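You operate a simulated robot arm through the tools that you are given. There is no shell and no other tool. Be economical: measure what you need, move in short steps, check, and stop when the job is done.

Carry out the task below with a simulated two-armed robot. There is one attempt and no reset: what you move stays moved.

TASK
Pick up the large tube from the desk left of the printer with one hand, pass it to the other hand and put it on the mixing bench top. Set down upright: large tube.

The check looks at the end state, three seconds after you hand in, the way a careful person would. Anything else that was tipped, shoved, dropped, spilled or broken makes it a failure.

THE ROBOT
Two 7-joint arms with two-finger parallel grippers on one trunk, on a base that drives. Base frame: it is fixed to the floor where the robot stands at the start and does not move with it; the origin is under the middle of the robot, x ahead of it, y to its left, z up; the surface under the hand at the start is at about z = 0.88. Lengths are in m, angles in degrees, forces in N, time in s.
The left shoulder is at the start at [0.03, 0.119, 0.935], the right one opposite. With the tool pointing down near the work surface each hand reaches from about 0.28 to 0.68 m from the robot's upright axis, wherever it stands, measured 20 degrees to its own side. Places, roughly: mixing bench top [-0.6, -2.2, 0.9]. Payload 3.43 kg a hand.
The tool frame of a hand sits at the grasp point between the pads (the TCP): z along the fingers, y along the line on which they close. The tips reach 0.03 m beyond it. Largest opening 0.094 m; finger width 0.028, thickness 0.01; the body of the gripper, 0.05 by 0.096 m, starts 0.055 m behind the TCP.
Orientation is told as [roll, pitch, yaw] about the base's x, y, z axes, in that order, counted from this pose: with the fingers straight down and closing along the base's y, the tool's x points along the base's -x, its y along +y and its z along -z.

THE INTERFACE
- The arms move only by the tool drive_tool. It takes "left_steps", "right_steps" or both (then of equal length, played together; a hand with none holds still); each is a list of rows, each a list of 7 numbers: the shift along the tool's x, y, z in m, then the turn, a rotation vector about the tool's x, y, z in degrees, then the gripper command, from -1 (shut) to 1 (fully open), values between in proportion. In form: [[dx, dy, dz, ax, ay, az, fingers], ...]. A call has 1 to 12 rows; each row shifts and turns the commanded pose from where the row before left it, along the tool's axes as they then stand. Rows are played at 5 a second. More than 0.05 m and 8.6 degrees between two rows, or a gripper value outside its range, and nothing of the call is played. Where a pose cannot be reached the arm comes as near as it can. A force on the tool above 40 N (or 10 N above the force at the start of the call, whichever is more), or a blocked arm, ends the call early, and 0.2 s more pass. Each finger travels about 0.072 m/s and halts on what it meets, pressing with about 36 N; the grip force reading is that of the motor and also rises with nothing between the fingers. The clock runs only during rows and for 0.2 s after the last one: add rows that do not move to give the fingers time. It gives the time, the measured TCP pose, the force on the tool (base axes), the opening and the grip force at its end, in the units of the frame above (readings bear some noise), with the torque about the TCP (base axes, N m) and any sound that the robot's microphone picked up.
- Cameras (640 x 400 px; columns grow to the right, rows downward): "scene" is now at [0.0503, 0.0111, 1.6436]; the picture's right is [0.15, -0.99, 0.00], its down [-0.73, -0.11, -0.67] and it looks along [0.67, 0.10, -0.74] (base axes); focal length 266 px, centre (320, 200). "left" rides on the left gripper at [0.076, -0.014, -0.102] in its tool frame; the picture's right is [0.18, 0.98, 0.00], its down [-0.75, 0.14, -0.64] and it looks along [-0.63, 0.12, 0.77] (tool axes); focal length 243 px, centre (320, 200). "right" rides on the right gripper at [0.076, 0.014, -0.103] in its tool frame; the picture's right is [-0.18, 0.98, 0.00], its down [-0.75, -0.14, -0.64] and it looks along [-0.63, -0.12, 0.77] (tool axes); focal length 243 px, centre (320, 200). There is no depth. A picture from a camera that has moved, and an enlarged one, comes with that camera's place and axes in the base frame and with its lens.
- grab_frame(camera): a new picture of that camera. The clock stands still meanwhile.
- lift_body(by): slides the trunk up (or, below 0, down) by that many m; the arms and the scene camera ride with it, the base frame stays. It gives what a move gives, with no picture.
- base_move(legs): drives the robot by 1 to 6 legs, each [ahead, turn to the left] in m and degrees, along the robot's own axes; the way and the turn of a leg run together, so that a leg with both is an arc; at most 1.5 m and 180 degrees a leg. The arms and the cameras ride along, it lands a little off, and it stops where it bumps. It gives what a move gives.
- turn_head(pan, tilt): turns the head with the scene camera to pan (to the left, within 143 degrees either way) and tilt (down, from -29 to 69), counted from straight ahead of the robot. It gives what a move gives.
- inspect(camera, box): a new picture of the part [left, top, right, bottom] of that camera's present view, enlarged. The clock stands still meanwhile.
- finish_job(): hands the job in; it is judged then, once.

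Work in short steps. Places have to be worked out from the pictures, the camera data and where the tool is seen: move nearer, look again, correct. Check each grasp and each placing, and mend what went wrong. You have 120 turns and 100 pictures in all, those below and enlarged ones among them. Open the grippers and draw the arms clear of the work before you hand the job in, unless the task says otherwise; then end with one line.

The tools are called after "Emit:" by a JSON object that holds its "method" and its "body". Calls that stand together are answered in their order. drive_tool: Moves the arms, as the interface text tells. Its arguments: {"type":"object","properties":{"left_steps":{"type":"array","items":{"type":"array","items":{"type":"number"}}},"right_steps":{"type":"array","items":{"type":"array","items":{"type":"number"}}}},"required":[]} The other tools are called the same way: lift_body (by) slides the trunk up or down; base_move (legs) drives the base; turn_head (pan, tilt) turns the head that bears the scene camera; grab_frame (camera) takes a picture; inspect (camera, box) takes an enlarged picture of a part of a camera's view; finish_job () hands the job in.

At the start:

```text
time_s: 0.0
left_ee_pos: [0.4354, 0.2338, 1.1178]
left_ee_rot: [0.0, 0.1, 0.0]
left_wrist_force: [0.6, 0.3, 0.1]
left_moment: [-0.01, -0.02, 0.01]
left_opening: 0.0941
left_grip_force: 0.1
right_ee_pos: [0.4587, -0.1878, 1.1811]
right_ee_rot: [0.0, 0.0, 0.1]
right_wrist_force: [0.6, -0.4, -0.5]
right_moment: [0.02, 0.02, -0.01]
right_opening: 0.0942
right_grip_force: 0.1
trunk travel left (down, up): [-0.2, 0.21]
robot x, y, heading: [-0.0031, -0.0017, -0.2]
head pan, tilt: [8.8, 47.6]
```

scene: 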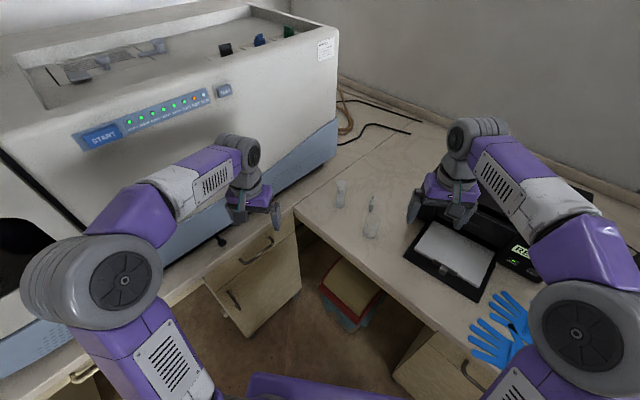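
right: 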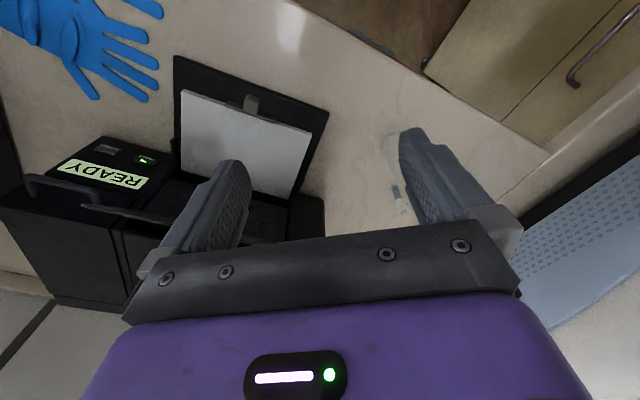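
left: 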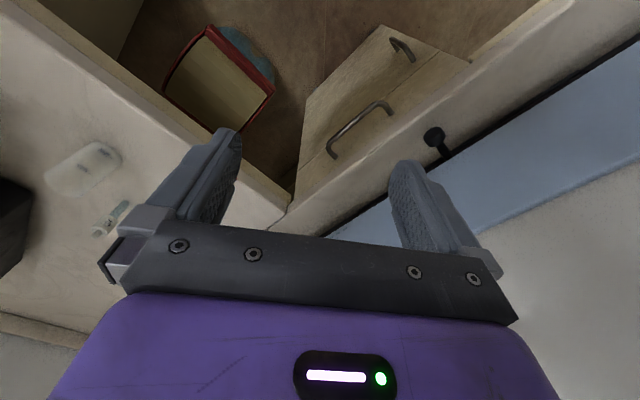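

Two small transparent objects stand on the desk between the hands. I enlarge that part of the view.

Emit:
{"method": "inspect", "body": {"camera": "scene", "box": [300, 150, 420, 250]}}

Emit:
{"method": "inspect", "body": {"camera": "left", "box": [20, 110, 180, 260]}}

```text
4.00 times, centred on (360, 200) of scene
camera zoom: at [0.0503, 0.0111, 1.6436], right [0.15, -0.99, 0.0], down [-0.73, -0.11, -0.67], along [0.67, 0.1, -0.74], focal length 1064 px, centre (160, 200)
```

zoom: 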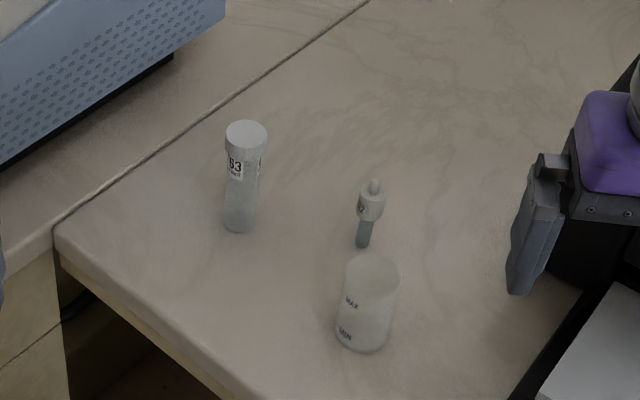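

```text
2.67 times, centred on (100, 185) of left
camera zoom: at [0.3602, 0.2195, 1.2207], right [-0.18, 0.98, 0.0], down [0.75, 0.14, 0.64], along [0.63, 0.12, -0.77], focal length 647 px, centre (907, 240)
```

zoom: 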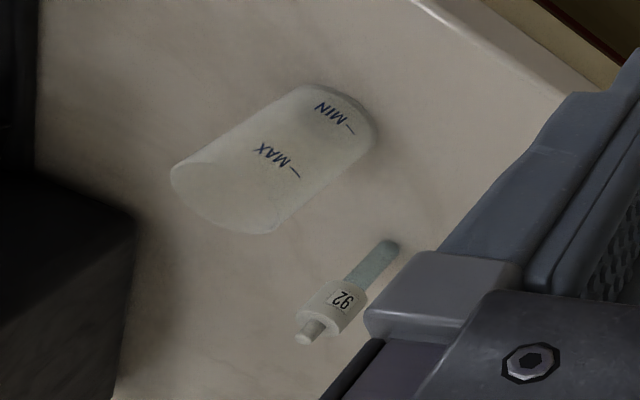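

The tube marked 53 with a wide cap is the large one, at about (0.715, 0.035), 0.12 m tall, with a cap of roughly 0.037 m. Before grasping I look at the bench to the right rear.

Emit:
{"method": "turn_head", "body": {"pan": -105, "tilt": 20}}

Emit:
{"method": "grab_frame", "body": {"camera": "scene"}}

Emit:
{"method": "turn_head", "body": {"pan": 0, "tilt": 60}}

Emit:
{"method": "grab_frame", "body": {"camera": "scene"}}

```text
time_s: 1.9
left_ee_pos: [0.4359, 0.2327, 1.1183]
left_ee_rot: [0.0, 0.0, 0.0]
left_wrist_force: [0.5, 0.7, 0.2]
left_moment: [0.04, -0.02, 0.0]
left_opening: 0.094
left_grip_force: 0.2
right_ee_pos: [0.459, -0.1873, 1.1815]
right_ee_rot: [0.0, 0.0, 0.0]
right_wrist_force: [0.1, -0.5, -0.7]
right_moment: [-0.05, -0.02, 0.03]
right_opening: 0.0941
right_grip_force: 0.1
trunk travel left (down, up): [-0.2, 0.21]
robot x, y, heading: [0.0007, 0.0029, -0.0]
head pan, tilt: [-105.0, 20.0]
```

```text
94 pictures are left
camera scene: at [-0.0519, -0.091, 1.6859], right [-0.97, 0.26, 0.0], down [0.09, 0.33, -0.94], along [-0.24, -0.91, -0.34], focal length 266 px, centre (320, 200)
```

scene: 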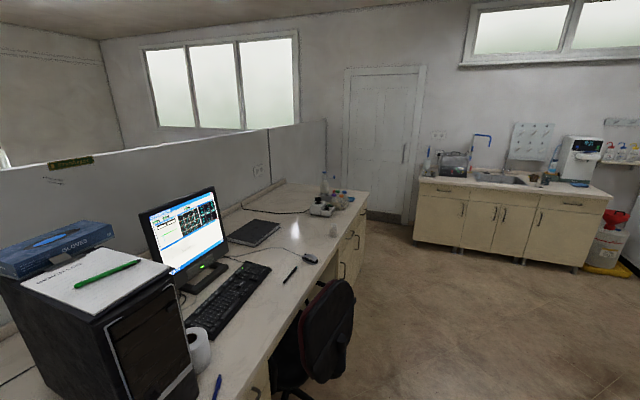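

```text
time_s: 3.7
left_ee_pos: [0.4349, 0.2342, 1.1174]
left_ee_rot: [0.0, 0.0, 0.0]
left_wrist_force: [-0.3, -0.3, 0.4]
left_moment: [-0.03, 0.01, 0.0]
left_opening: 0.0937
left_grip_force: 0.1
right_ee_pos: [0.4587, -0.1868, 1.1803]
right_ee_rot: [0.1, 0.0, 0.0]
right_wrist_force: [0.1, -0.7, -0.3]
right_moment: [0.01, 0.01, 0.0]
right_opening: 0.094
right_grip_force: 0.0
trunk travel left (down, up): [-0.2, 0.21]
robot x, y, heading: [-0.0015, -0.0032, 0.1]
head pan, tilt: [0.0, 60.0]
```

```text
93 pictures are left
camera scene: at [0.0388, -0.0011, 1.6278], right [0.0, -1.0, 0.0], down [-0.87, 0.0, -0.5], along [0.5, 0.0, -0.87], focal length 266 px, centre (320, 200)
```

scene: 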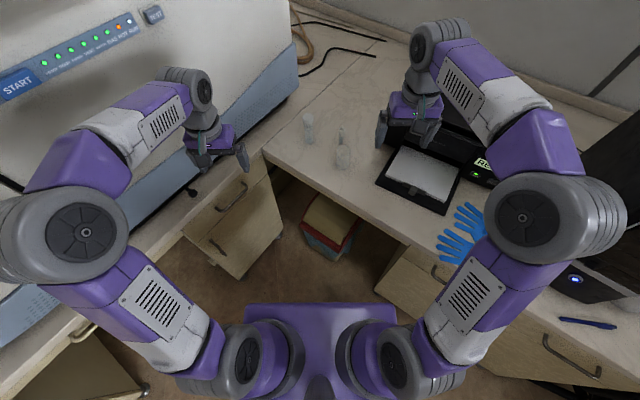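

The bench end with the mixer lies along the same desk line, about 2 m on, and the chair stands between. Now I locate the tube more exactly.

Emit:
{"method": "inspect", "body": {"camera": "scene", "box": [280, 90, 376, 150]}}

```text
6.67 times, centred on (328, 120) of scene
camera zoom: at [0.0388, -0.0011, 1.6278], right [0.0, -1.0, 0.0], down [-0.87, 0.0, -0.5], along [0.5, 0.0, -0.87], focal length 1774 px, centre (267, 733)
```

zoom: 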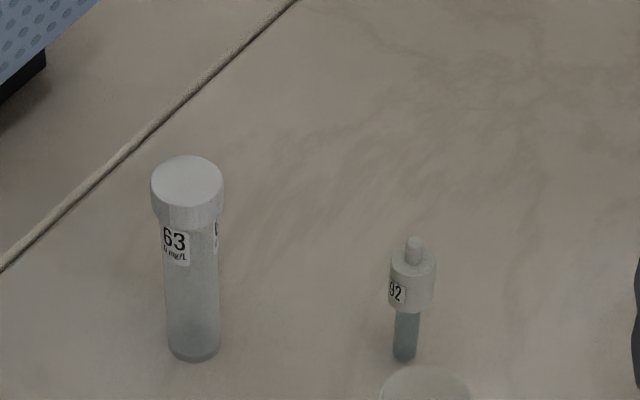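

The tube base is at about (0.721, 0.040), its top near z = 1.00 and its cap about 0.036 m wide. It is just out of comfortable reach, so I drive 0.10 m ahead.

Emit:
{"method": "base_move", "body": {"legs": [[0.1, 0]]}}

Emit:
{"method": "grab_frame", "body": {"camera": "scene"}}

Emit:
{"method": "grab_frame", "body": {"camera": "left"}}

```text
time_s: 4.9
left_ee_pos: [0.5354, 0.2345, 1.1164]
left_ee_rot: [0.0, -0.1, 0.0]
left_wrist_force: [0.3, -0.8, -0.2]
left_moment: [-0.01, 0.0, 0.01]
left_opening: 0.0941
left_grip_force: 0.0
right_ee_pos: [0.5595, -0.1871, 1.1802]
right_ee_rot: [0.0, 0.0, 0.0]
right_wrist_force: [-0.3, -0.4, -0.7]
right_moment: [0.02, 0.02, -0.02]
right_opening: 0.0941
right_grip_force: 0.0
trunk travel left (down, up): [-0.2, 0.21]
robot x, y, heading: [0.1002, -0.0036, 0.0]
head pan, tilt: [0.0, 60.0]
```

```text
91 pictures are left
camera scene: at [0.1392, -0.001, 1.6278], right [0.0, -1.0, 0.0], down [-0.87, 0.0, -0.5], along [0.5, 0.0, -0.87], focal length 266 px, centre (320, 200)
```

scene: 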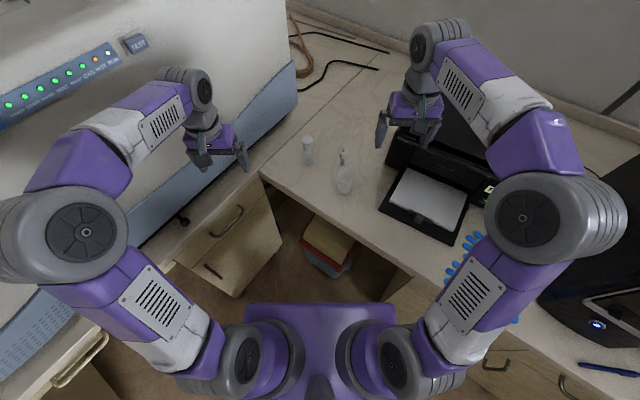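

```text
90 pictures are left
camera left: at [0.4603, 0.2195, 1.2205], right [-0.18, 0.98, 0.0], down [0.75, 0.14, 0.64], along [0.63, 0.12, -0.77], focal length 243 px, centre (320, 200)
```

left: 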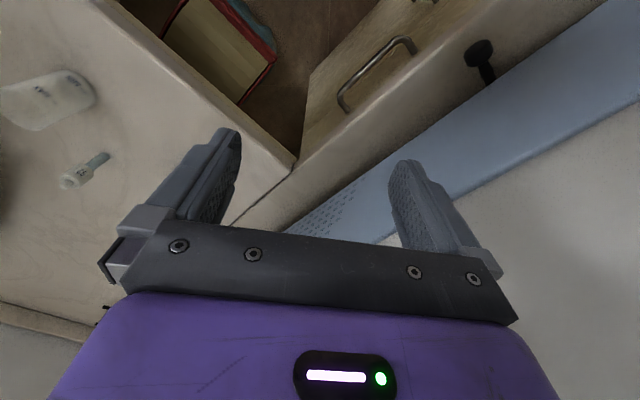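

I move the left hand above the tube at z ≈ 1.115, clear of its top, then look.

Emit:
{"method": "drive_tool", "body": {"left_steps": [[-0.031, -0.032, 0, 0, 0, 0, 1], [-0.031, -0.032, 0, 0, 0, 0, 1], [-0.031, -0.032, 0, 0, 0, 0, 1], [-0.031, -0.032, 0, 0, 0, 0, 1], [-0.031, -0.033, 0, 0, 0, 0, 1], [-0.031, -0.033, 0, 0, 0, 0, 1]]}}

Emit:
{"method": "grab_frame", "body": {"camera": "left"}}

Emit:
{"method": "inspect", "body": {"camera": "scene", "box": [240, 80, 400, 200]}}

```text
time_s: 6.3
left_ee_pos: [0.6935, 0.0544, 1.1109]
left_ee_rot: [0.0, -0.1, -0.1]
left_wrist_force: [-0.5, 0.0, 0.2]
left_moment: [-0.04, -0.02, 0.03]
left_opening: 0.0941
left_grip_force: 0.0
left hand out of reach, approached as far as the arm can: row 6
right_ee_pos: [0.5559, -0.1873, 1.1823]
right_ee_rot: [0.1, -0.1, 0.0]
right_wrist_force: [-0.6, 0.3, 0.1]
right_moment: [-0.03, -0.01, -0.05]
right_opening: 0.094
right_grip_force: 0.1
trunk travel left (down, up): [-0.2, 0.21]
robot x, y, heading: [0.0987, -0.0019, 0.1]
head pan, tilt: [0.0, 60.0]
```

```text
89 pictures are left
camera left: at [0.6189, 0.0405, 1.2147], right [-0.18, 0.98, 0.0], down [0.75, 0.14, 0.64], along [0.63, 0.12, -0.77], focal length 243 px, centre (320, 200)
```

left: 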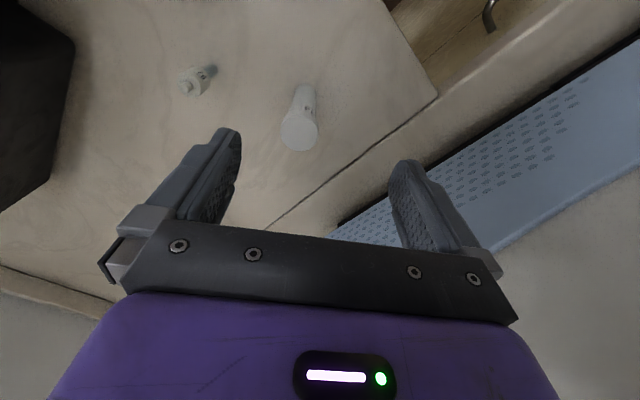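

```text
3.33 times, centred on (320, 140) of scene
camera zoom: at [0.1358, -0.0001, 1.6279], right [0.0, -1.0, 0.0], down [-0.87, 0.0, -0.5], along [0.5, 0.0, -0.87], focal length 887 px, centre (320, 400)
```

zoom: 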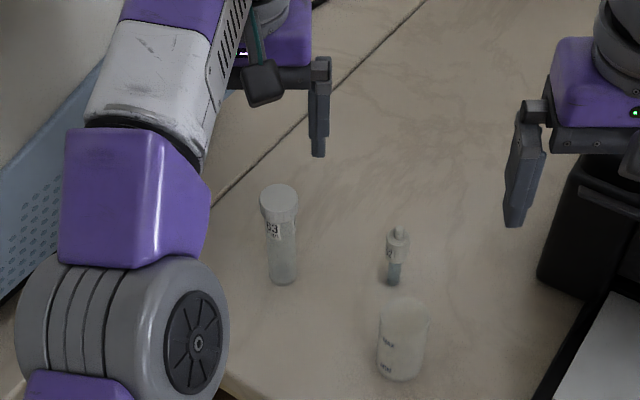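

Both views agree that the tube stands at about (0.717, 0.040), but the arm is at its limit at this height. Raising the trunk 0.12 m will level the shoulder with the wrist.

Emit:
{"method": "lift_body", "body": {"by": 0.12}}

Emit:
{"method": "drive_tool", "body": {"left_steps": [[0, -0.004, 0.03, 0, 0, 0, 1], [0, -0.005, 0.03, 0, 0, 0, 1], [0, -0.005, 0.03, 0, 0, 0, 1], [-0.012, 0, 0, 0, 0, 0, 1], [-0.012, 0, 0, 0, 0, 0, 1]]}}

Emit:
{"method": "grab_frame", "body": {"camera": "left"}}

```text
time_s: 7.8
left_ee_pos: [0.695, 0.0546, 1.2295]
left_ee_rot: [0.0, 0.0, 0.1]
left_wrist_force: [0.1, -0.2, 0.4]
left_moment: [-0.01, -0.01, 0.01]
left_opening: 0.0938
left_grip_force: 0.0
right_ee_pos: [0.5576, -0.1869, 1.2991]
right_ee_rot: [-0.1, 0.0, 0.1]
right_wrist_force: [-0.4, -1.0, -0.7]
right_moment: [0.0, 0.0, 0.0]
right_opening: 0.094
right_grip_force: 0.1
trunk travel left (down, up): [-0.32, 0.09]
robot x, y, heading: [0.0964, -0.003, -0.2]
head pan, tilt: [0.0, 60.0]
```

```text
time_s: 9.0
left_ee_pos: [0.722, 0.0419, 1.1415]
left_ee_rot: [0.0, 0.0, 0.0]
left_wrist_force: [0.1, 0.7, 0.4]
left_moment: [0.03, -0.06, -0.01]
left_opening: 0.0939
left_grip_force: 0.1
right_ee_pos: [0.5578, -0.187, 1.3015]
right_ee_rot: [0.0, 0.0, 0.1]
right_wrist_force: [0.6, -0.4, -0.1]
right_moment: [-0.02, 0.01, 0.01]
right_opening: 0.094
right_grip_force: 0.2
trunk travel left (down, up): [-0.32, 0.09]
robot x, y, heading: [0.1017, 0.0037, 0.1]
head pan, tilt: [0.0, 60.0]
```

```text
87 pictures are left
camera left: at [0.6454, 0.0273, 1.2443], right [-0.18, 0.98, 0.0], down [0.75, 0.14, 0.64], along [0.63, 0.12, -0.77], focal length 243 px, centre (320, 200)
```

left: 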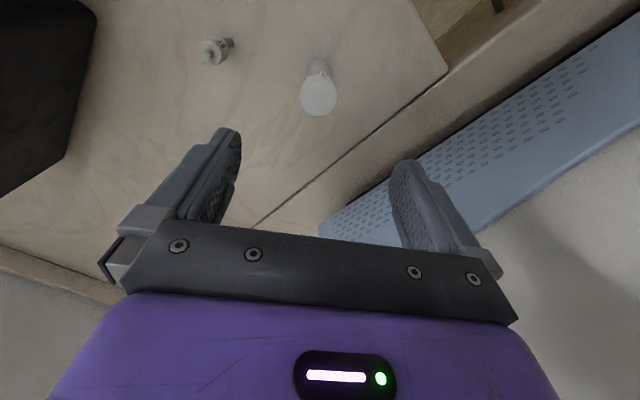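

The tube top is measured at (0.720, 0.040), almost under the hand. I descend to z ≈ 1.05 and check the alignment again.

Emit:
{"method": "drive_tool", "body": {"left_steps": [[0.001, -0.001, 0.03, 0, 0, 0, 1], [0.001, -0.001, 0.03, 0, 0, 0, 1], [0, 0, 0.03, 0, 0, 0, 1]]}}

Emit:
{"method": "grab_frame", "body": {"camera": "left"}}

Emit:
{"method": "inspect", "body": {"camera": "scene", "box": [240, 80, 400, 200]}}

```text
time_s: 9.8
left_ee_pos: [0.7199, 0.0406, 1.0504]
left_ee_rot: [0.0, 0.0, 0.0]
left_wrist_force: [-0.2, -0.2, 0.7]
left_moment: [0.0, 0.04, 0.01]
left_opening: 0.0939
left_grip_force: 0.1
right_ee_pos: [0.5585, -0.1876, 1.3005]
right_ee_rot: [0.0, 0.0, 0.0]
right_wrist_force: [1.3, 0.7, 0.5]
right_moment: [-0.02, -0.01, 0.0]
right_opening: 0.0938
right_grip_force: 0.1
trunk travel left (down, up): [-0.32, 0.09]
robot x, y, heading: [0.1002, -0.0014, 0.2]
head pan, tilt: [0.0, 60.0]
```

```text
86 pictures are left
camera left: at [0.6447, 0.0261, 1.1531], right [-0.18, 0.98, 0.0], down [0.75, 0.14, 0.64], along [0.63, 0.12, -0.77], focal length 243 px, centre (320, 200)
```

left: 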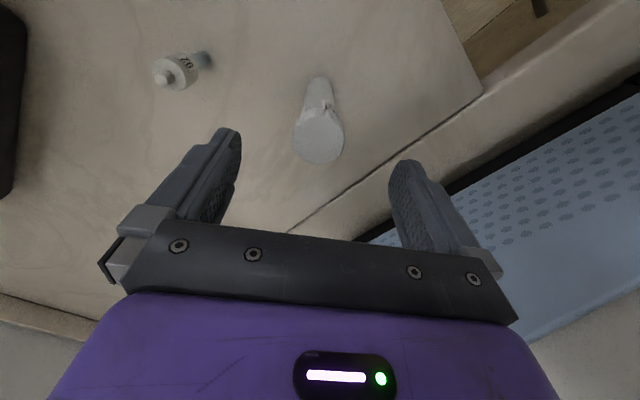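

```text
3.33 times, centred on (320, 140) of scene
camera zoom: at [0.1388, -0.0009, 1.7477], right [0.0, -1.0, 0.0], down [-0.87, 0.0, -0.5], along [0.5, 0.0, -0.87], focal length 887 px, centre (320, 400)
```

zoom: 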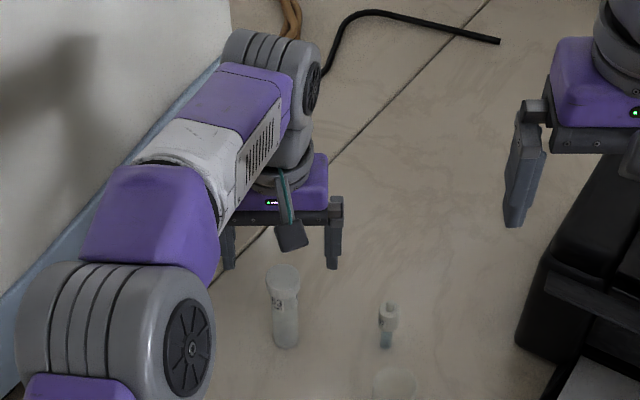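

Alignment holds, with the tube at (0.718, 0.039). I go down so the pads straddle the cap (TCP ≈ 0.982) and close.

Emit:
{"method": "drive_tool", "body": {"left_steps": [[0.001, -0.001, 0.034, 0, 0, 0, 1], [0, 0, 0.034, 0, 0, 0, 1], [0, 0, 0, 0, 0, 0, 0.2], [0, 0, 0, 0, 0, 0, -0.3], [0, 0, 0, 0, 0, 0, -0.7], [0, 0, 0, 0, 0, 0, -1], [0, 0, 0, 0, 0, 0, -1], [0, 0, 0, 0, 0, 0, -1]]}}

Emit:
{"method": "grab_frame", "body": {"camera": "left"}}

Emit:
{"method": "inspect", "body": {"camera": "scene", "box": [240, 80, 400, 200]}}

```text
time_s: 11.6
left_ee_pos: [0.7173, 0.0387, 0.9835]
left_ee_rot: [-0.1, 0.0, 0.0]
left_wrist_force: [0.7, 0.3, -1.5]
left_moment: [-0.01, -0.02, 0.02]
left_opening: 0.0341
left_grip_force: 36.0
right_ee_pos: [0.5574, -0.1866, 1.3002]
right_ee_rot: [0.0, 0.0, 0.0]
right_wrist_force: [-0.2, 0.1, -0.2]
right_moment: [-0.03, 0.0, 0.01]
right_opening: 0.0938
right_grip_force: 0.1
trunk travel left (down, up): [-0.32, 0.09]
robot x, y, heading: [0.0994, -0.0007, -0.2]
head pan, tilt: [0.0, 60.0]
```

```text
84 pictures are left
camera left: at [0.6424, 0.024, 1.0862], right [-0.18, 0.98, 0.0], down [0.75, 0.14, 0.64], along [0.63, 0.12, -0.77], focal length 243 px, centre (320, 200)
```

left: 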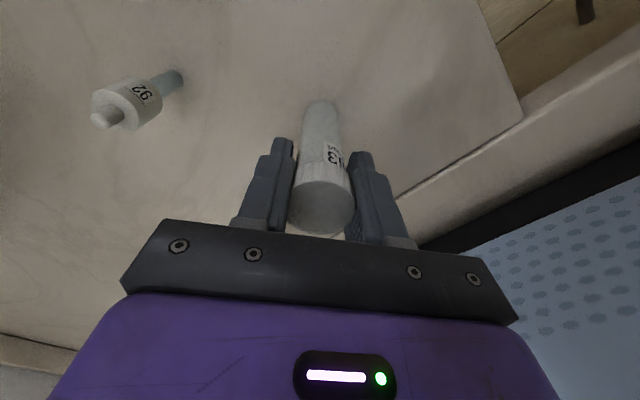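

```text
3.33 times, centred on (320, 140) of scene
camera zoom: at [0.1382, -0.001, 1.7478], right [0.0, -1.0, 0.0], down [-0.87, 0.0, -0.5], along [0.5, 0.0, -0.87], focal length 887 px, centre (320, 400)
```

zoom: 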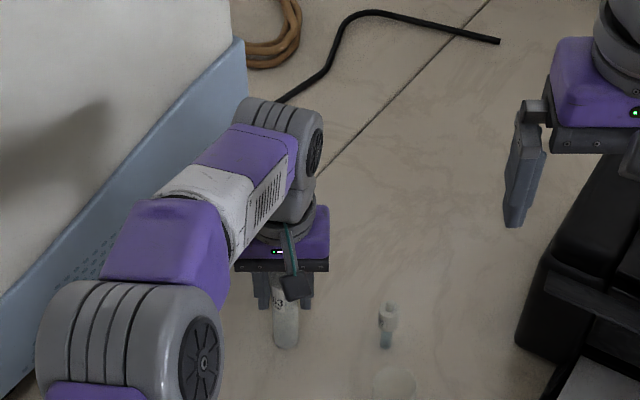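

The cap is held firmly (opening 0.034, 36 N). I lift straight up 0.2 m and draw the tube back toward the robot.

Emit:
{"method": "drive_tool", "body": {"left_steps": [[0, 0, -0.02, 0, 0, 0, -1], [0, 0, -0.04, 0, 0, 0, -1], [0, 0, -0.045, 0, 0, 0, -1], [0, 0, -0.045, 0, 0, 0, -1], [0, 0, -0.045, 0, 0, 0, -1], [0.035, 0, 0, 0, 0, 0, -1], [0.035, 0, 0, 0, 0, 0, -1], [0.035, 0, 0, 0, 0, 0, -1], [0.035, 0, 0, 0, 0, 0, -1], [0.035, 0, 0, 0, 0, 0, -1]]}}

Emit:
{"method": "grab_frame", "body": {"camera": "left"}}

Emit:
{"method": "grab_frame", "body": {"camera": "scene"}}

```text
time_s: 13.8
left_ee_pos: [0.6781, -0.0016, 1.2287]
left_ee_rot: [0.0, 0.1, 0.0]
left_wrist_force: [0.0, 0.5, -2.1]
left_moment: [-0.01, 0.03, -0.02]
left_opening: 0.0344
left_grip_force: 35.9
left hand out of reach, approached as far as the arm can: row 5, 6, 7, 8, 9, 10
right_ee_pos: [0.5575, -0.1873, 1.3005]
right_ee_rot: [-0.1, -0.1, 0.1]
right_wrist_force: [0.6, 0.4, -1.0]
right_moment: [-0.03, -0.02, -0.01]
right_opening: 0.0939
right_grip_force: 0.0
trunk travel left (down, up): [-0.32, 0.09]
robot x, y, heading: [0.1022, 0.0025, 0.1]
head pan, tilt: [0.0, 60.0]
```

```text
82 pictures are left
camera left: at [0.6035, -0.016, 1.332], right [-0.18, 0.98, 0.0], down [0.75, 0.14, 0.64], along [0.63, 0.12, -0.77], focal length 243 px, centre (320, 200)
```

left: 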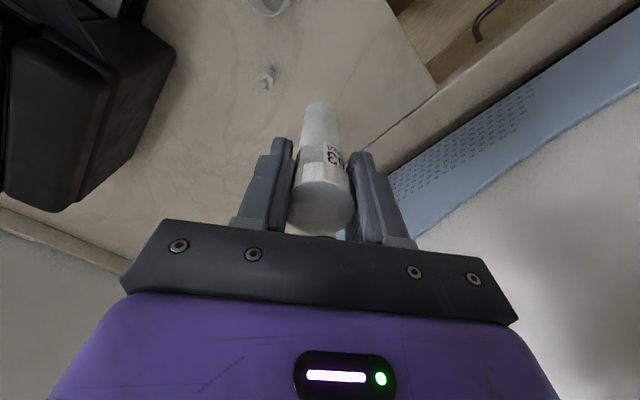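

```text
81 pictures are left
camera scene: at [0.1377, -0.0014, 1.7478], right [0.0, -1.0, 0.0], down [-0.87, 0.0, -0.5], along [0.5, 0.0, -0.87], focal length 266 px, centre (320, 200)
```

scene: 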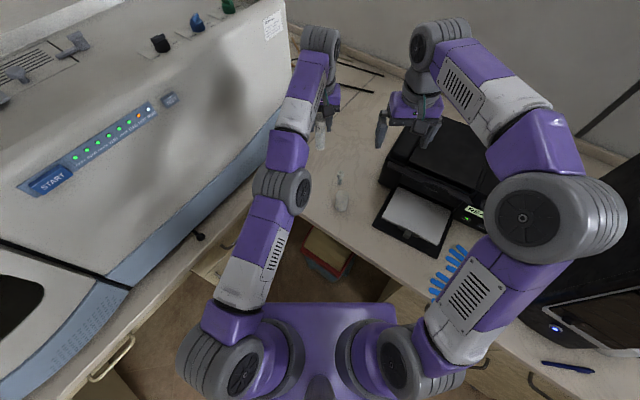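

The tube is held, but the arm got stretched straight and stuck. I back off with small moves toward the robot and downwards.

Emit:
{"method": "drive_tool", "body": {"left_steps": [[0.015, 0.01, 0.02, 0, 0, 0, -1], [0.02, 0.01, 0.02, 0, 0, 0, -1], [0.03, 0.01, 0.01, 0, 0, 0, -1], [0.03, 0, 0.0, 0, 0, 0, -1]]}}

```text
time_s: 14.8
left_ee_pos: [0.6816, -0.0045, 1.2209]
left_ee_rot: [0.0, 0.0, 0.1]
left_wrist_force: [-0.5, 0.7, 0.1]
left_moment: [-0.01, 0.0, -0.02]
left_opening: 0.0342
left_grip_force: 36.0
left hand out of reach, approached as far as the arm can: row 1, 2, 3, 4
right_ee_pos: [0.5575, -0.1875, 1.3014]
right_ee_rot: [0.0, 0.0, 0.0]
right_wrist_force: [-0.1, -0.3, -0.7]
right_moment: [0.01, 0.02, -0.04]
right_opening: 0.094
right_grip_force: 0.0
trunk travel left (down, up): [-0.32, 0.09]
robot x, y, heading: [0.1012, -0.0033, 0.2]
head pan, tilt: [0.0, 60.0]
```

I try to go back toward the last good pose, (0.717, 0.04, 1.10), lower and further left.

Emit:
{"method": "drive_tool", "body": {"left_steps": [[-0.007, 0.009, 0.02, 0, 0, 0, -1], [-0.007, 0.009, 0.025, 0, 0, 0, -1], [-0.007, 0.009, 0.025, 0, 0, 0, -1], [-0.007, 0.009, 0.025, 0, 0, 0, -1], [-0.006, 0.009, 0.025, 0, 0, 0, -1], [0, 0, 0, 0, 0, 0, -1]]}}

```text
time_s: 16.2
left_ee_pos: [0.7265, 0.0386, 1.1024]
left_ee_rot: [0.1, 0.1, 0.0]
left_wrist_force: [0.5, 0.1, -0.2]
left_moment: [0.0, 0.02, 0.0]
left_opening: 0.0342
left_grip_force: 36.3
left hand out of reach, approached as far as the arm can: row 2, 4
right_ee_pos: [0.5575, -0.1867, 1.2996]
right_ee_rot: [-0.1, 0.0, -0.1]
right_wrist_force: [-0.5, 0.1, -0.5]
right_moment: [0.0, -0.02, 0.01]
right_opening: 0.0938
right_grip_force: 0.1
trunk travel left (down, up): [-0.32, 0.09]
robot x, y, heading: [0.0981, 0.0029, -0.3]
head pan, tilt: [0.0, 60.0]
```

Recovered. Now I draw straight back at this height with the tube bottom clear of the desk.

Emit:
{"method": "drive_tool", "body": {"left_steps": [[0.02, 0, 0, 0, 0, 0, -1], [0.02, 0, 0, 0, 0, 0, -1], [0.02, 0, 0, 0, 0, 0, -1], [0.02, 0, 0, 0, 0, 0, -1]]}}

Emit:
{"method": "grab_frame", "body": {"camera": "scene"}}

```text
time_s: 17.2
left_ee_pos: [0.7232, 0.0292, 1.1094]
left_ee_rot: [0.1, 0.2, 0.0]
left_wrist_force: [-0.2, -0.2, -0.1]
left_moment: [0.01, -0.02, -0.01]
left_opening: 0.0342
left_grip_force: 35.8
left hand out of reach, approached as far as the arm can: row 1, 2, 3, 4
right_ee_pos: [0.5585, -0.1883, 1.3008]
right_ee_rot: [0.0, 0.0, 0.1]
right_wrist_force: [0.0, 0.1, -0.9]
right_moment: [-0.03, -0.01, 0.0]
right_opening: 0.0939
right_grip_force: 0.1
trunk travel left (down, up): [-0.32, 0.09]
robot x, y, heading: [0.0992, 0.0023, 0.0]
head pan, tilt: [0.0, 60.0]
```

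```text
80 pictures are left
camera scene: at [0.1382, -0.0011, 1.7478], right [0.0, -1.0, 0.0], down [-0.87, 0.0, -0.5], along [0.5, 0.0, -0.87], focal length 266 px, centre (320, 200)
```

scene: 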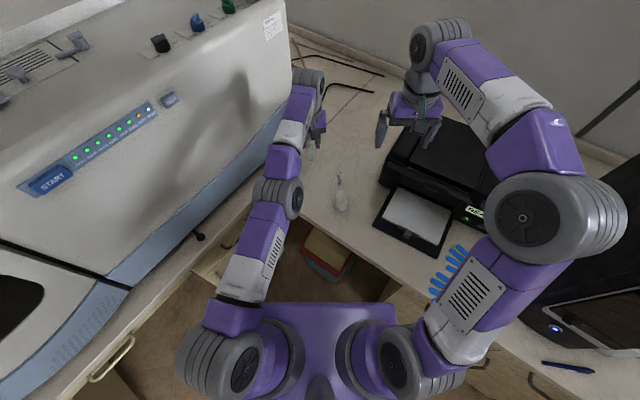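

The elbow is still straight and the arm resists inward moves. I drive back from the desk with the tube held, so I can free the arm where there is room (tube bottom ≈ 1.0, above everything in its way).

Emit:
{"method": "base_move", "body": {"legs": [[-0.35, 0]]}}

Emit:
{"method": "drive_tool", "body": {"left_steps": [[0, 0, 0.02, 0, 0, 0, -1], [0, 0, 0.03, 0, 0, 0, -1], [0, 0, 0.03, 0, 0, 0, -1], [0.01, 0, 0.03, 0, 0, 0, -1], [0.02, 0, 0.02, 0, 0, 0, -1], [0.02, 0, 0.02, 0, 0, 0, -1], [0.02, 0, 0.01, 0, 0, 0, -1]]}}

Emit:
{"method": "grab_frame", "body": {"camera": "scene"}}

```text
time_s: 19.5
left_ee_pos: [0.3684, 0.0313, 1.1094]
left_ee_rot: [0.0, 0.1, 0.2]
left_wrist_force: [-0.1, -0.2, -0.6]
left_moment: [0.0, -0.03, 0.01]
left_opening: 0.034
left_grip_force: 35.9
right_ee_pos: [0.2032, -0.1868, 1.3011]
right_ee_rot: [0.0, -0.1, 0.1]
right_wrist_force: [0.3, 0.7, 0.6]
right_moment: [-0.01, -0.01, -0.03]
right_opening: 0.094
right_grip_force: 0.0
trunk travel left (down, up): [-0.32, 0.09]
robot x, y, heading: [-0.2501, 0.0003, 0.4]
head pan, tilt: [0.0, 60.0]
```

```text
time_s: 21.1
left_ee_pos: [0.3719, 0.0116, 0.9477]
left_ee_rot: [0.1, 0.2, 0.2]
left_wrist_force: [-1.1, -0.2, -0.5]
left_moment: [0.0, -0.02, 0.0]
left_opening: 0.0343
left_grip_force: 36.8
left hand out of reach, approached as far as the arm can: row 2, 4, 5, 6, 7
right_ee_pos: [0.2027, -0.1867, 1.301]
right_ee_rot: [0.0, 0.0, 0.1]
right_wrist_force: [-0.4, -0.9, 0.6]
right_moment: [-0.01, -0.03, 0.01]
right_opening: 0.0938
right_grip_force: 0.0
trunk travel left (down, up): [-0.32, 0.09]
robot x, y, heading: [-0.2516, 0.0005, 0.2]
head pan, tilt: [0.0, 60.0]
```

```text
79 pictures are left
camera scene: at [-0.2166, -0.0014, 1.7478], right [0.0, -1.0, 0.0], down [-0.87, 0.0, -0.5], along [0.5, 0.0, -0.87], focal length 266 px, centre (320, 200)
```

scene: 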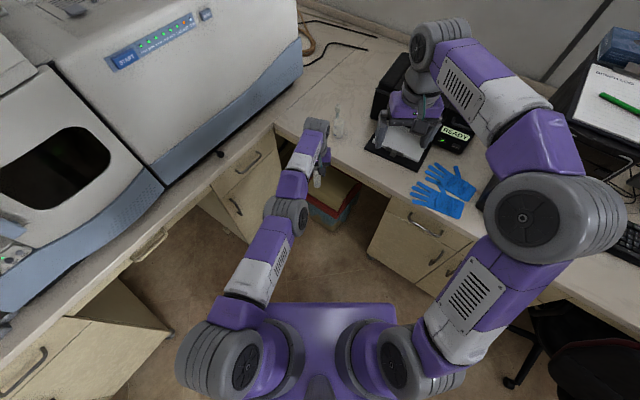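

The arm is still straight after the move. I try to break the singularity with a sideways swing to the left combined with a pull inward.

Emit:
{"method": "drive_tool", "body": {"left_steps": [[0, 0.03, -0.01, 0, 0, 0, -1], [0, 0.04, -0.01, 0, 0, 0, -1], [0.01, 0.04, -0.01, 0, 0, 0, -1], [0.02, 0.04, -0.01, 0, 0, 0, -1], [0.03, 0.04, 0, 0, 0, 0, -1], [0.03, 0.04, 0, 0, 0, 0, -1], [0.03, 0.03, 0, 0, 0, 0, -1]]}}

Emit:
{"method": "grab_frame", "body": {"camera": "scene"}}

```text
time_s: 22.7
left_ee_pos: [0.387, 0.2757, 0.9835]
left_ee_rot: [0.0, 0.2, 0.1]
left_wrist_force: [0.1, 0.7, -0.8]
left_moment: [-0.01, 0.0, 0.01]
left_opening: 0.034
left_grip_force: 36.2
left hand out of reach, approached as far as the arm can: row 1, 2, 3, 4, 5, 6, 7
right_ee_pos: [0.2042, -0.1862, 1.3008]
right_ee_rot: [0.0, 0.0, 0.2]
right_wrist_force: [-0.2, -0.5, -0.4]
right_moment: [-0.01, 0.03, -0.04]
right_opening: 0.0941
right_grip_force: 0.0
trunk travel left (down, up): [-0.32, 0.09]
robot x, y, heading: [-0.2534, -0.0053, 0.1]
head pan, tilt: [0.0, 60.0]
```

```text
78 pictures are left
camera scene: at [-0.2166, -0.0002, 1.7478], right [0.0, -1.0, 0.0], down [-0.87, 0.0, -0.5], along [0.5, 0.0, -0.87], focal length 266 px, centre (320, 200)
```

scene: 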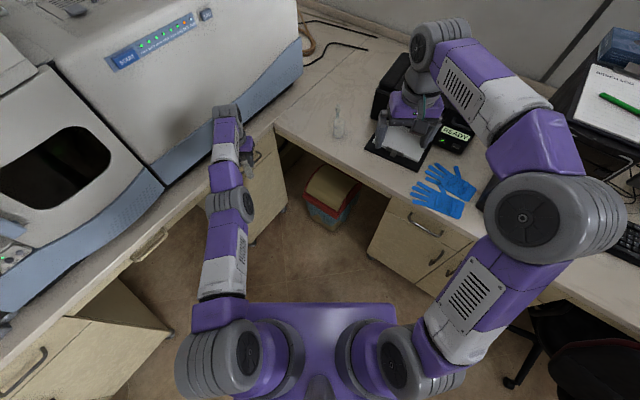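

The arm swings but keeps the elbow straight. The elbow hinge now looks nearly horizontal, so I try a tangential upward move that should flex it, then pull inward.

Emit:
{"method": "drive_tool", "body": {"left_steps": [[0, -0.01, -0.03, 0, 0, 0, -1], [0.01, -0.01, -0.03, 0, 0, 0, -1], [0.02, -0.01, -0.03, 0, 0, 0, -1], [0.03, -0.01, -0.03, 0, 0, 0, -1], [0.03, -0.01, -0.03, 0, 0, 0, -1], [0.04, -0.01, -0.02, 0, 0, 0, -1], [0.04, 0, -0.01, 0, 0, 0, -1], [0.04, 0, 0, 0, 0, 0, -1]]}}

Emit:
{"method": "grab_frame", "body": {"camera": "scene"}}

```text
time_s: 24.5
left_ee_pos: [0.3566, 0.2318, 1.2079]
left_ee_rot: [0.0, 0.2, 0.1]
left_wrist_force: [-0.6, 0.6, -1.7]
left_moment: [-0.02, 0.01, 0.0]
left_opening: 0.0346
left_grip_force: 35.7
left hand out of reach, approached as far as the arm can: row 2, 3, 4, 5, 6, 7, 8
right_ee_pos: [0.2042, -0.187, 1.3003]
right_ee_rot: [0.0, 0.1, 0.2]
right_wrist_force: [-0.7, -0.6, -1.3]
right_moment: [0.02, 0.02, 0.0]
right_opening: 0.0939
right_grip_force: 0.1
trunk travel left (down, up): [-0.32, 0.09]
robot x, y, heading: [-0.2541, -0.0011, 0.0]
head pan, tilt: [0.0, 60.0]
```

```text
77 pictures are left
camera scene: at [-0.2166, -0.0013, 1.7478], right [0.0, -1.0, 0.0], down [-0.87, 0.0, -0.5], along [0.5, 0.0, -0.87], focal length 266 px, centre (320, 200)
```

scene: 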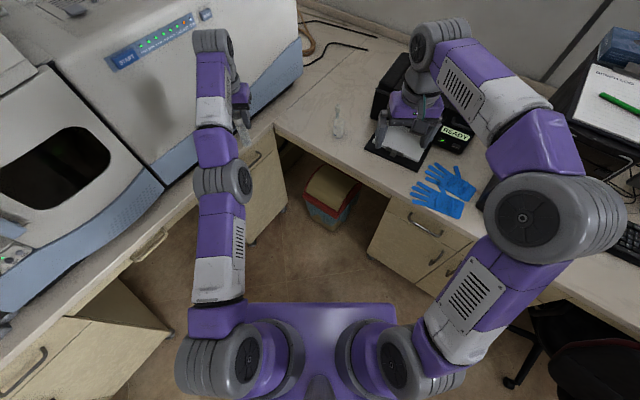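

The hinge orientation suggests the elbow can only flex elbow-up, so I need a downward inward move with free space below. I turn the robot to the right, away from the desks, toward the open floor.

Emit:
{"method": "base_move", "body": {"legs": [[-0.15, 0], [0, -130]]}}

Emit:
{"method": "turn_head", "body": {"pan": 0, "tilt": 40}}

Emit:
{"method": "grab_frame", "body": {"camera": "scene"}}

```text
time_s: 31.3
left_ee_pos: [-0.6348, -0.6124, 1.2076]
left_ee_rot: [-0.1, 0.1, -131.1]
left_wrist_force: [0.0, 0.5, -1.4]
left_moment: [0.01, 0.02, -0.01]
left_opening: 0.0344
left_grip_force: 36.7
right_ee_pos: [-0.8475, -0.2237, 1.3001]
right_ee_rot: [0.0, 0.0, -131.2]
right_wrist_force: [-0.4, 0.3, 0.9]
right_moment: [0.01, 0.01, -0.01]
right_opening: 0.0942
right_grip_force: 0.1
trunk travel left (down, up): [-0.32, 0.09]
robot x, y, heading: [-0.4015, -0.0028, -131.2]
head pan, tilt: [0.0, 60.0]
```

```text
time_s: 32.1
left_ee_pos: [-0.6347, -0.6145, 1.2065]
left_ee_rot: [0.0, 0.3, -131.1]
left_wrist_force: [0.6, 0.3, -0.7]
left_moment: [-0.02, 0.02, 0.0]
left_opening: 0.0342
left_grip_force: 35.8
right_ee_pos: [-0.8479, -0.2226, 1.3008]
right_ee_rot: [0.0, 0.0, -131.2]
right_wrist_force: [-1.4, 0.2, 0.4]
right_moment: [0.02, 0.04, -0.01]
right_opening: 0.0943
right_grip_force: 0.0
trunk travel left (down, up): [-0.32, 0.09]
robot x, y, heading: [-0.4051, -0.0015, -131.4]
head pan, tilt: [0.0, 40.0]
```

```text
76 pictures are left
camera scene: at [-0.4399, -0.0432, 1.7744], right [-0.75, 0.66, 0.0], down [0.42, 0.48, -0.77], along [-0.5, -0.58, -0.64], focal length 266 px, centre (320, 200)
```

scene: 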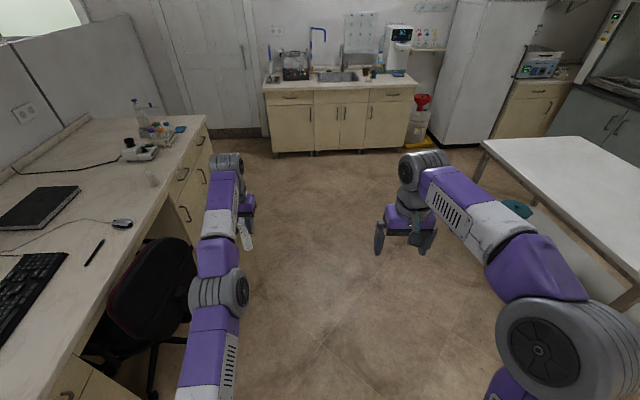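

There is open floor ahead and the bench end with the mixer is on the left. Here I lower and pull the left hand with free space below.

Emit:
{"method": "drive_tool", "body": {"left_steps": [[0, 0, 0.04, 0, 0, 0, -1], [0, 0, 0.04, 0, 0, 0, -1], [0, 0, 0.04, 0, 0, 0, -1], [0, 0, 0.04, 0, 0, 0, -1], [0.01, 0, 0.04, 0, 0, 0, -1], [0.02, 0, 0.04, 0, 0, 0, -1], [0.02, 0, 0.04, 0, 0, 0, -1], [0.02, 0, 0.04, 0, 0, 0, -1], [0.02, 0, 0.03, 0, 0, 0, -1]]}}

Emit:
{"method": "grab_frame", "body": {"camera": "scene"}}

```text
time_s: 34.1
left_ee_pos: [-0.6388, -0.6355, 0.8581]
left_ee_rot: [0.0, 0.2, -131.2]
left_wrist_force: [-0.3, 0.3, -1.4]
left_moment: [0.03, 0.01, 0.0]
left_opening: 0.0345
left_grip_force: 36.5
left hand out of reach, approached as far as the arm can: row 1, 2, 3, 4, 5, 6, 7, 8, 9
right_ee_pos: [-0.849, -0.2241, 1.3009]
right_ee_rot: [0.0, 0.0, -131.2]
right_wrist_force: [-0.4, 0.0, -0.6]
right_moment: [0.01, 0.0, -0.03]
right_opening: 0.0938
right_grip_force: 0.0
trunk travel left (down, up): [-0.32, 0.09]
robot x, y, heading: [-0.4038, -0.0061, -131.2]
head pan, tilt: [0.0, 40.0]
```

```text
75 pictures are left
camera scene: at [-0.4398, -0.0435, 1.7745], right [-0.75, 0.66, 0.0], down [0.42, 0.48, -0.77], along [-0.5, -0.58, -0.64], focal length 266 px, centre (320, 200)
```

scene: 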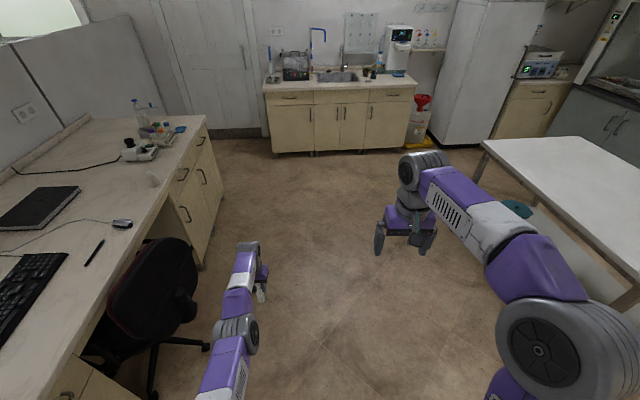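

Still straight, with orientation held exactly while position gives way. I tilt the tool so that the fingers point more forward, which relieves the wrist, while pulling inward.

Emit:
{"method": "drive_tool", "body": {"left_steps": [[0.01, 0, 0, 0, -8, 0, -1], [0.01, 0, 0, 0, -8, 0, -1], [0.01, 0, 0, 0, -8, 0, -1], [0.01, 0, 0, 0, -8, 0, -1], [0.01, 0, 0, 0, -8, 0, -1], [0, 0, -0.01, 0, 0, 0, -1], [0, 0, -0.03, 0, 0, 0, -1], [0, 0, -0.04, 0, 0, 0, -1]]}}

Emit:
{"method": "grab_frame", "body": {"camera": "scene"}}

```text
time_s: 35.9
left_ee_pos: [-0.687, -0.736, 0.8366]
left_ee_rot: [0.0, -39.9, -131.1]
left_wrist_force: [0.8, -0.4, -1.3]
left_moment: [0.02, -0.04, 0.0]
left_opening: 0.0343
left_grip_force: 36.1
left hand out of reach, approached as far as the arm can: row 1, 2, 3, 4, 5, 6, 7, 8
right_ee_pos: [-0.8482, -0.2226, 1.3005]
right_ee_rot: [0.0, 0.0, -131.2]
right_wrist_force: [-1.2, -0.2, 0.0]
right_moment: [-0.03, -0.02, 0.02]
right_opening: 0.0939
right_grip_force: 0.1
trunk travel left (down, up): [-0.32, 0.09]
robot x, y, heading: [-0.4055, -0.0016, -131.1]
head pan, tilt: [0.0, 40.0]
```

```text
74 pictures are left
camera scene: at [-0.4397, -0.0431, 1.7745], right [-0.75, 0.66, 0.0], down [0.42, 0.48, -0.77], along [-0.5, -0.58, -0.64], focal length 266 px, centre (320, 200)
```

scene: 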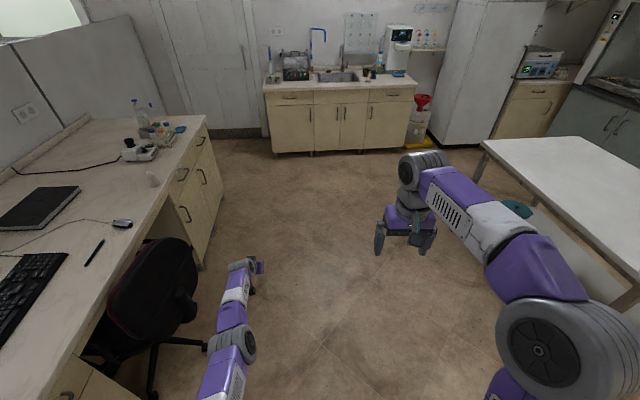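

The elbow still did not flex. I try a long purely sideways move to the right, whose chord lies inside the reach sphere.

Emit:
{"method": "drive_tool", "body": {"left_steps": [[0, -0.045, 0, 0, 0, 0, -1], [0, -0.045, 0, 0, 0, 0, -1], [0, -0.045, 0, 0, 0, 0, -1], [0, -0.045, 0, 0, 0, 0, -1], [0, -0.045, 0, 0, 0, 0, -1], [0, -0.045, 0, 0, 0, 0, -1], [0, -0.045, 0, 0, 0, 0, -1], [0, -0.045, 0, 0, 0, 0, -1]]}}

Emit:
{"method": "grab_frame", "body": {"camera": "scene"}}

```text
time_s: 37.7
left_ee_pos: [-0.8786, -0.5342, 0.8147]
left_ee_rot: [0.0, -39.9, -131.2]
left_wrist_force: [1.3, 0.2, -0.5]
left_moment: [0.01, -0.03, 0.02]
left_opening: 0.034
left_grip_force: 35.7
left hand out of reach, approached as far as the arm can: row 1, 5, 6, 7, 8
right_ee_pos: [-0.8482, -0.2235, 1.3008]
right_ee_rot: [0.0, -0.1, -131.1]
right_wrist_force: [0.1, -0.2, -0.2]
right_moment: [0.0, 0.0, -0.02]
right_opening: 0.0939
right_grip_force: 0.0
trunk travel left (down, up): [-0.32, 0.09]
robot x, y, heading: [-0.4049, 0.001, -130.9]
head pan, tilt: [0.0, 40.0]
```

```text
73 pictures are left
camera scene: at [-0.4397, -0.0436, 1.7745], right [-0.75, 0.66, 0.0], down [0.42, 0.48, -0.77], along [-0.5, -0.58, -0.64], focal length 266 px, centre (320, 200)
```

scene: 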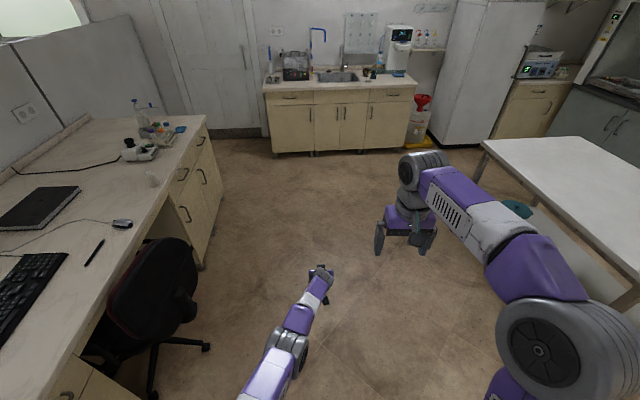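

Rows 2–4 were reached, so the elbow does flex along the chord. I go back to the middle of that chord and then pull inward gently.

Emit:
{"method": "drive_tool", "body": {"left_steps": [[0, 0.04, 0, 0, 0, 0, -1], [0, 0.04, 0, 0, 0, 0, -1], [0, 0.04, 0, 0, 0, 0, -1], [0, 0.02, 0, 0, 0, 0, -1], [0.003, 0, -0.01, 0, 0, 0, -1], [0.003, 0, -0.01, 0, 0, 0, -1], [0.003, 0, -0.01, 0, 0, 0, -1]]}}

```text
time_s: 39.3
left_ee_pos: [-0.7897, -0.6414, 0.809]
left_ee_rot: [0.0, -39.9, -131.2]
left_wrist_force: [-0.5, -0.2, -1.5]
left_moment: [0.0, -0.01, -0.01]
left_opening: 0.0342
left_grip_force: 35.5
left hand out of reach, approached as far as the arm can: row 1, 2, 3, 5, 6, 7
right_ee_pos: [-0.8486, -0.2236, 1.3002]
right_ee_rot: [-0.1, 0.0, -131.2]
right_wrist_force: [-0.9, -0.1, -0.3]
right_moment: [-0.02, -0.04, 0.0]
right_opening: 0.094
right_grip_force: 0.0
trunk travel left (down, up): [-0.32, 0.09]
robot x, y, heading: [-0.4048, 0.0019, -131.0]
head pan, tilt: [0.0, 40.0]
```

I look closely at the left arm to see how the elbow stands.

Emit:
{"method": "turn_head", "body": {"pan": 15, "tilt": 66}}

Emit:
{"method": "grab_frame", "body": {"camera": "scene"}}

Emit:
{"method": "grab_frame", "body": {"camera": "left"}}

```text
time_s: 40.2
left_ee_pos: [-0.7888, -0.6392, 0.8087]
left_ee_rot: [0.1, -39.9, -131.2]
left_wrist_force: [-0.4, 1.0, -1.5]
left_moment: [0.07, -0.01, 0.0]
left_opening: 0.0341
left_grip_force: 36.1
right_ee_pos: [-0.8487, -0.2229, 1.3011]
right_ee_rot: [0.0, 0.1, -131.2]
right_wrist_force: [-0.6, 0.3, -0.2]
right_moment: [-0.02, -0.02, 0.03]
right_opening: 0.0942
right_grip_force: 0.1
trunk travel left (down, up): [-0.32, 0.09]
robot x, y, heading: [-0.4045, -0.0001, -131.2]
head pan, tilt: [15.0, 66.0]
```

```text
72 pictures are left
camera scene: at [-0.4102, -0.0326, 1.7412], right [-0.9, 0.44, 0.0], down [0.4, 0.82, -0.41], along [-0.18, -0.37, -0.91], focal length 266 px, centre (320, 200)
```

scene: 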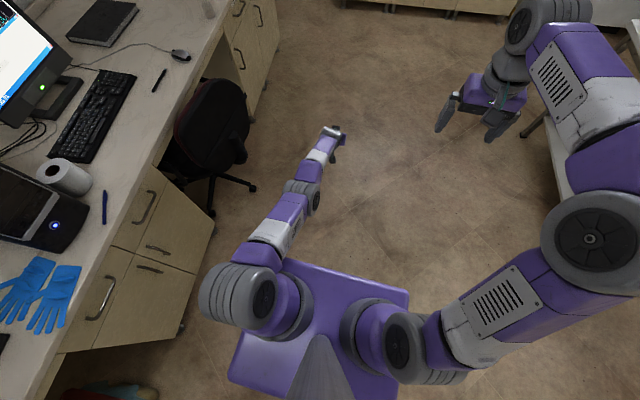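

```text
71 pictures are left
camera left: at [-0.7177, -0.5373, 0.8388], right [0.83, -0.54, -0.12], down [0.0, -0.22, 0.98], along [-0.55, -0.81, -0.19], focal length 243 px, centre (320, 200)
```

left: 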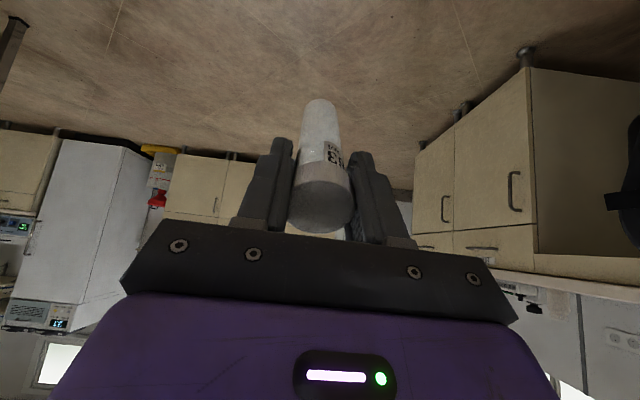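

The arm is straight. A wrist limit could force the elbow to flex: I turn the tool back toward the robot about the wrist (tool x shift plus positive turn about y), in steps.

Emit:
{"method": "drive_tool", "body": {"left_steps": [[0.03, 0, 0, 0, 8, 0, -1], [0.03, 0, 0, 0, 8, 0, -1], [0.03, 0, 0, 0, 8, 0, -1], [0.03, 0, 0, 0, 8, 0, -1], [0.03, 0, 0, 0, 8, 0, -1], [0.03, 0, 0, 0, 8, 0, -1], [0.03, 0, 0, 0, 8, 0, -1], [0.03, 0, 0, 0, 8, 0, -1]]}}

Emit:
{"method": "grab_frame", "body": {"camera": "scene"}}

```text
time_s: 42.0
left_ee_pos: [-0.6406, -0.4701, 0.764]
left_ee_rot: [0.1, 24.3, -131.1]
left_wrist_force: [0.6, 0.0, 0.2]
left_moment: [-0.01, 0.0, -0.01]
left_opening: 0.0343
left_grip_force: 35.7
right_ee_pos: [-0.8484, -0.2228, 1.3001]
right_ee_rot: [0.0, 0.0, -131.2]
right_wrist_force: [0.2, 0.6, 0.2]
right_moment: [-0.04, 0.01, -0.02]
right_opening: 0.0941
right_grip_force: 0.1
trunk travel left (down, up): [-0.32, 0.09]
robot x, y, heading: [-0.4048, 0.0003, -131.2]
head pan, tilt: [15.0, 66.0]
```

```text
70 pictures are left
camera scene: at [-0.41, -0.0325, 1.7412], right [-0.9, 0.44, 0.0], down [0.4, 0.82, -0.41], along [-0.18, -0.37, -0.91], focal length 266 px, centre (320, 200)
```

scene: 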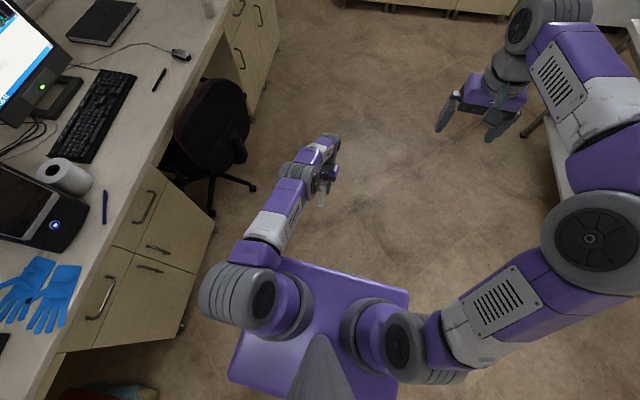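

All rows were reached and the elbow has flexed. I turn the tool back to vertical with the TCP fixed, which brings the wrist further inward, then raise a little.

Emit:
{"method": "drive_tool", "body": {"left_steps": [[0, 0, 0, 0, -8, 0, -1], [0, 0, 0, 0, -8, 0, -1], [0, 0, 0, 0, -8.3, 0, -1], [0.02, 0, -0.02, 0, 0, 0, -1], [0.02, 0, -0.03, 0, 0, 0, -1], [0.01, 0, -0.03, 0, 0, 0, -1], [0, 0, -0.04, 0, 0, 0, -1]]}}

Emit:
{"method": "grab_frame", "body": {"camera": "scene"}}

```text
time_s: 43.6
left_ee_pos: [-0.6083, -0.4308, 0.8823]
left_ee_rot: [0.0, -0.2, -131.1]
left_wrist_force: [-0.2, -0.3, -1.0]
left_moment: [0.01, -0.02, 0.02]
left_opening: 0.0347
left_grip_force: 35.7
right_ee_pos: [-0.8473, -0.2224, 1.3008]
right_ee_rot: [0.0, 0.0, -131.2]
right_wrist_force: [-0.3, 0.3, 0.9]
right_moment: [-0.01, 0.03, 0.01]
right_opening: 0.0942
right_grip_force: 0.1
trunk travel left (down, up): [-0.32, 0.09]
robot x, y, heading: [-0.407, 0.0003, -131.1]
head pan, tilt: [15.0, 66.0]
```

```text
69 pictures are left
camera scene: at [-0.4094, -0.0317, 1.7412], right [-0.9, 0.44, 0.0], down [0.4, 0.82, -0.41], along [-0.18, -0.37, -0.91], focal length 266 px, centre (320, 200)
```

scene: 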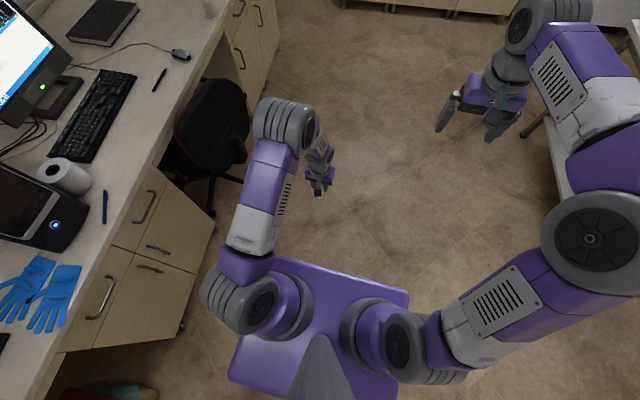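

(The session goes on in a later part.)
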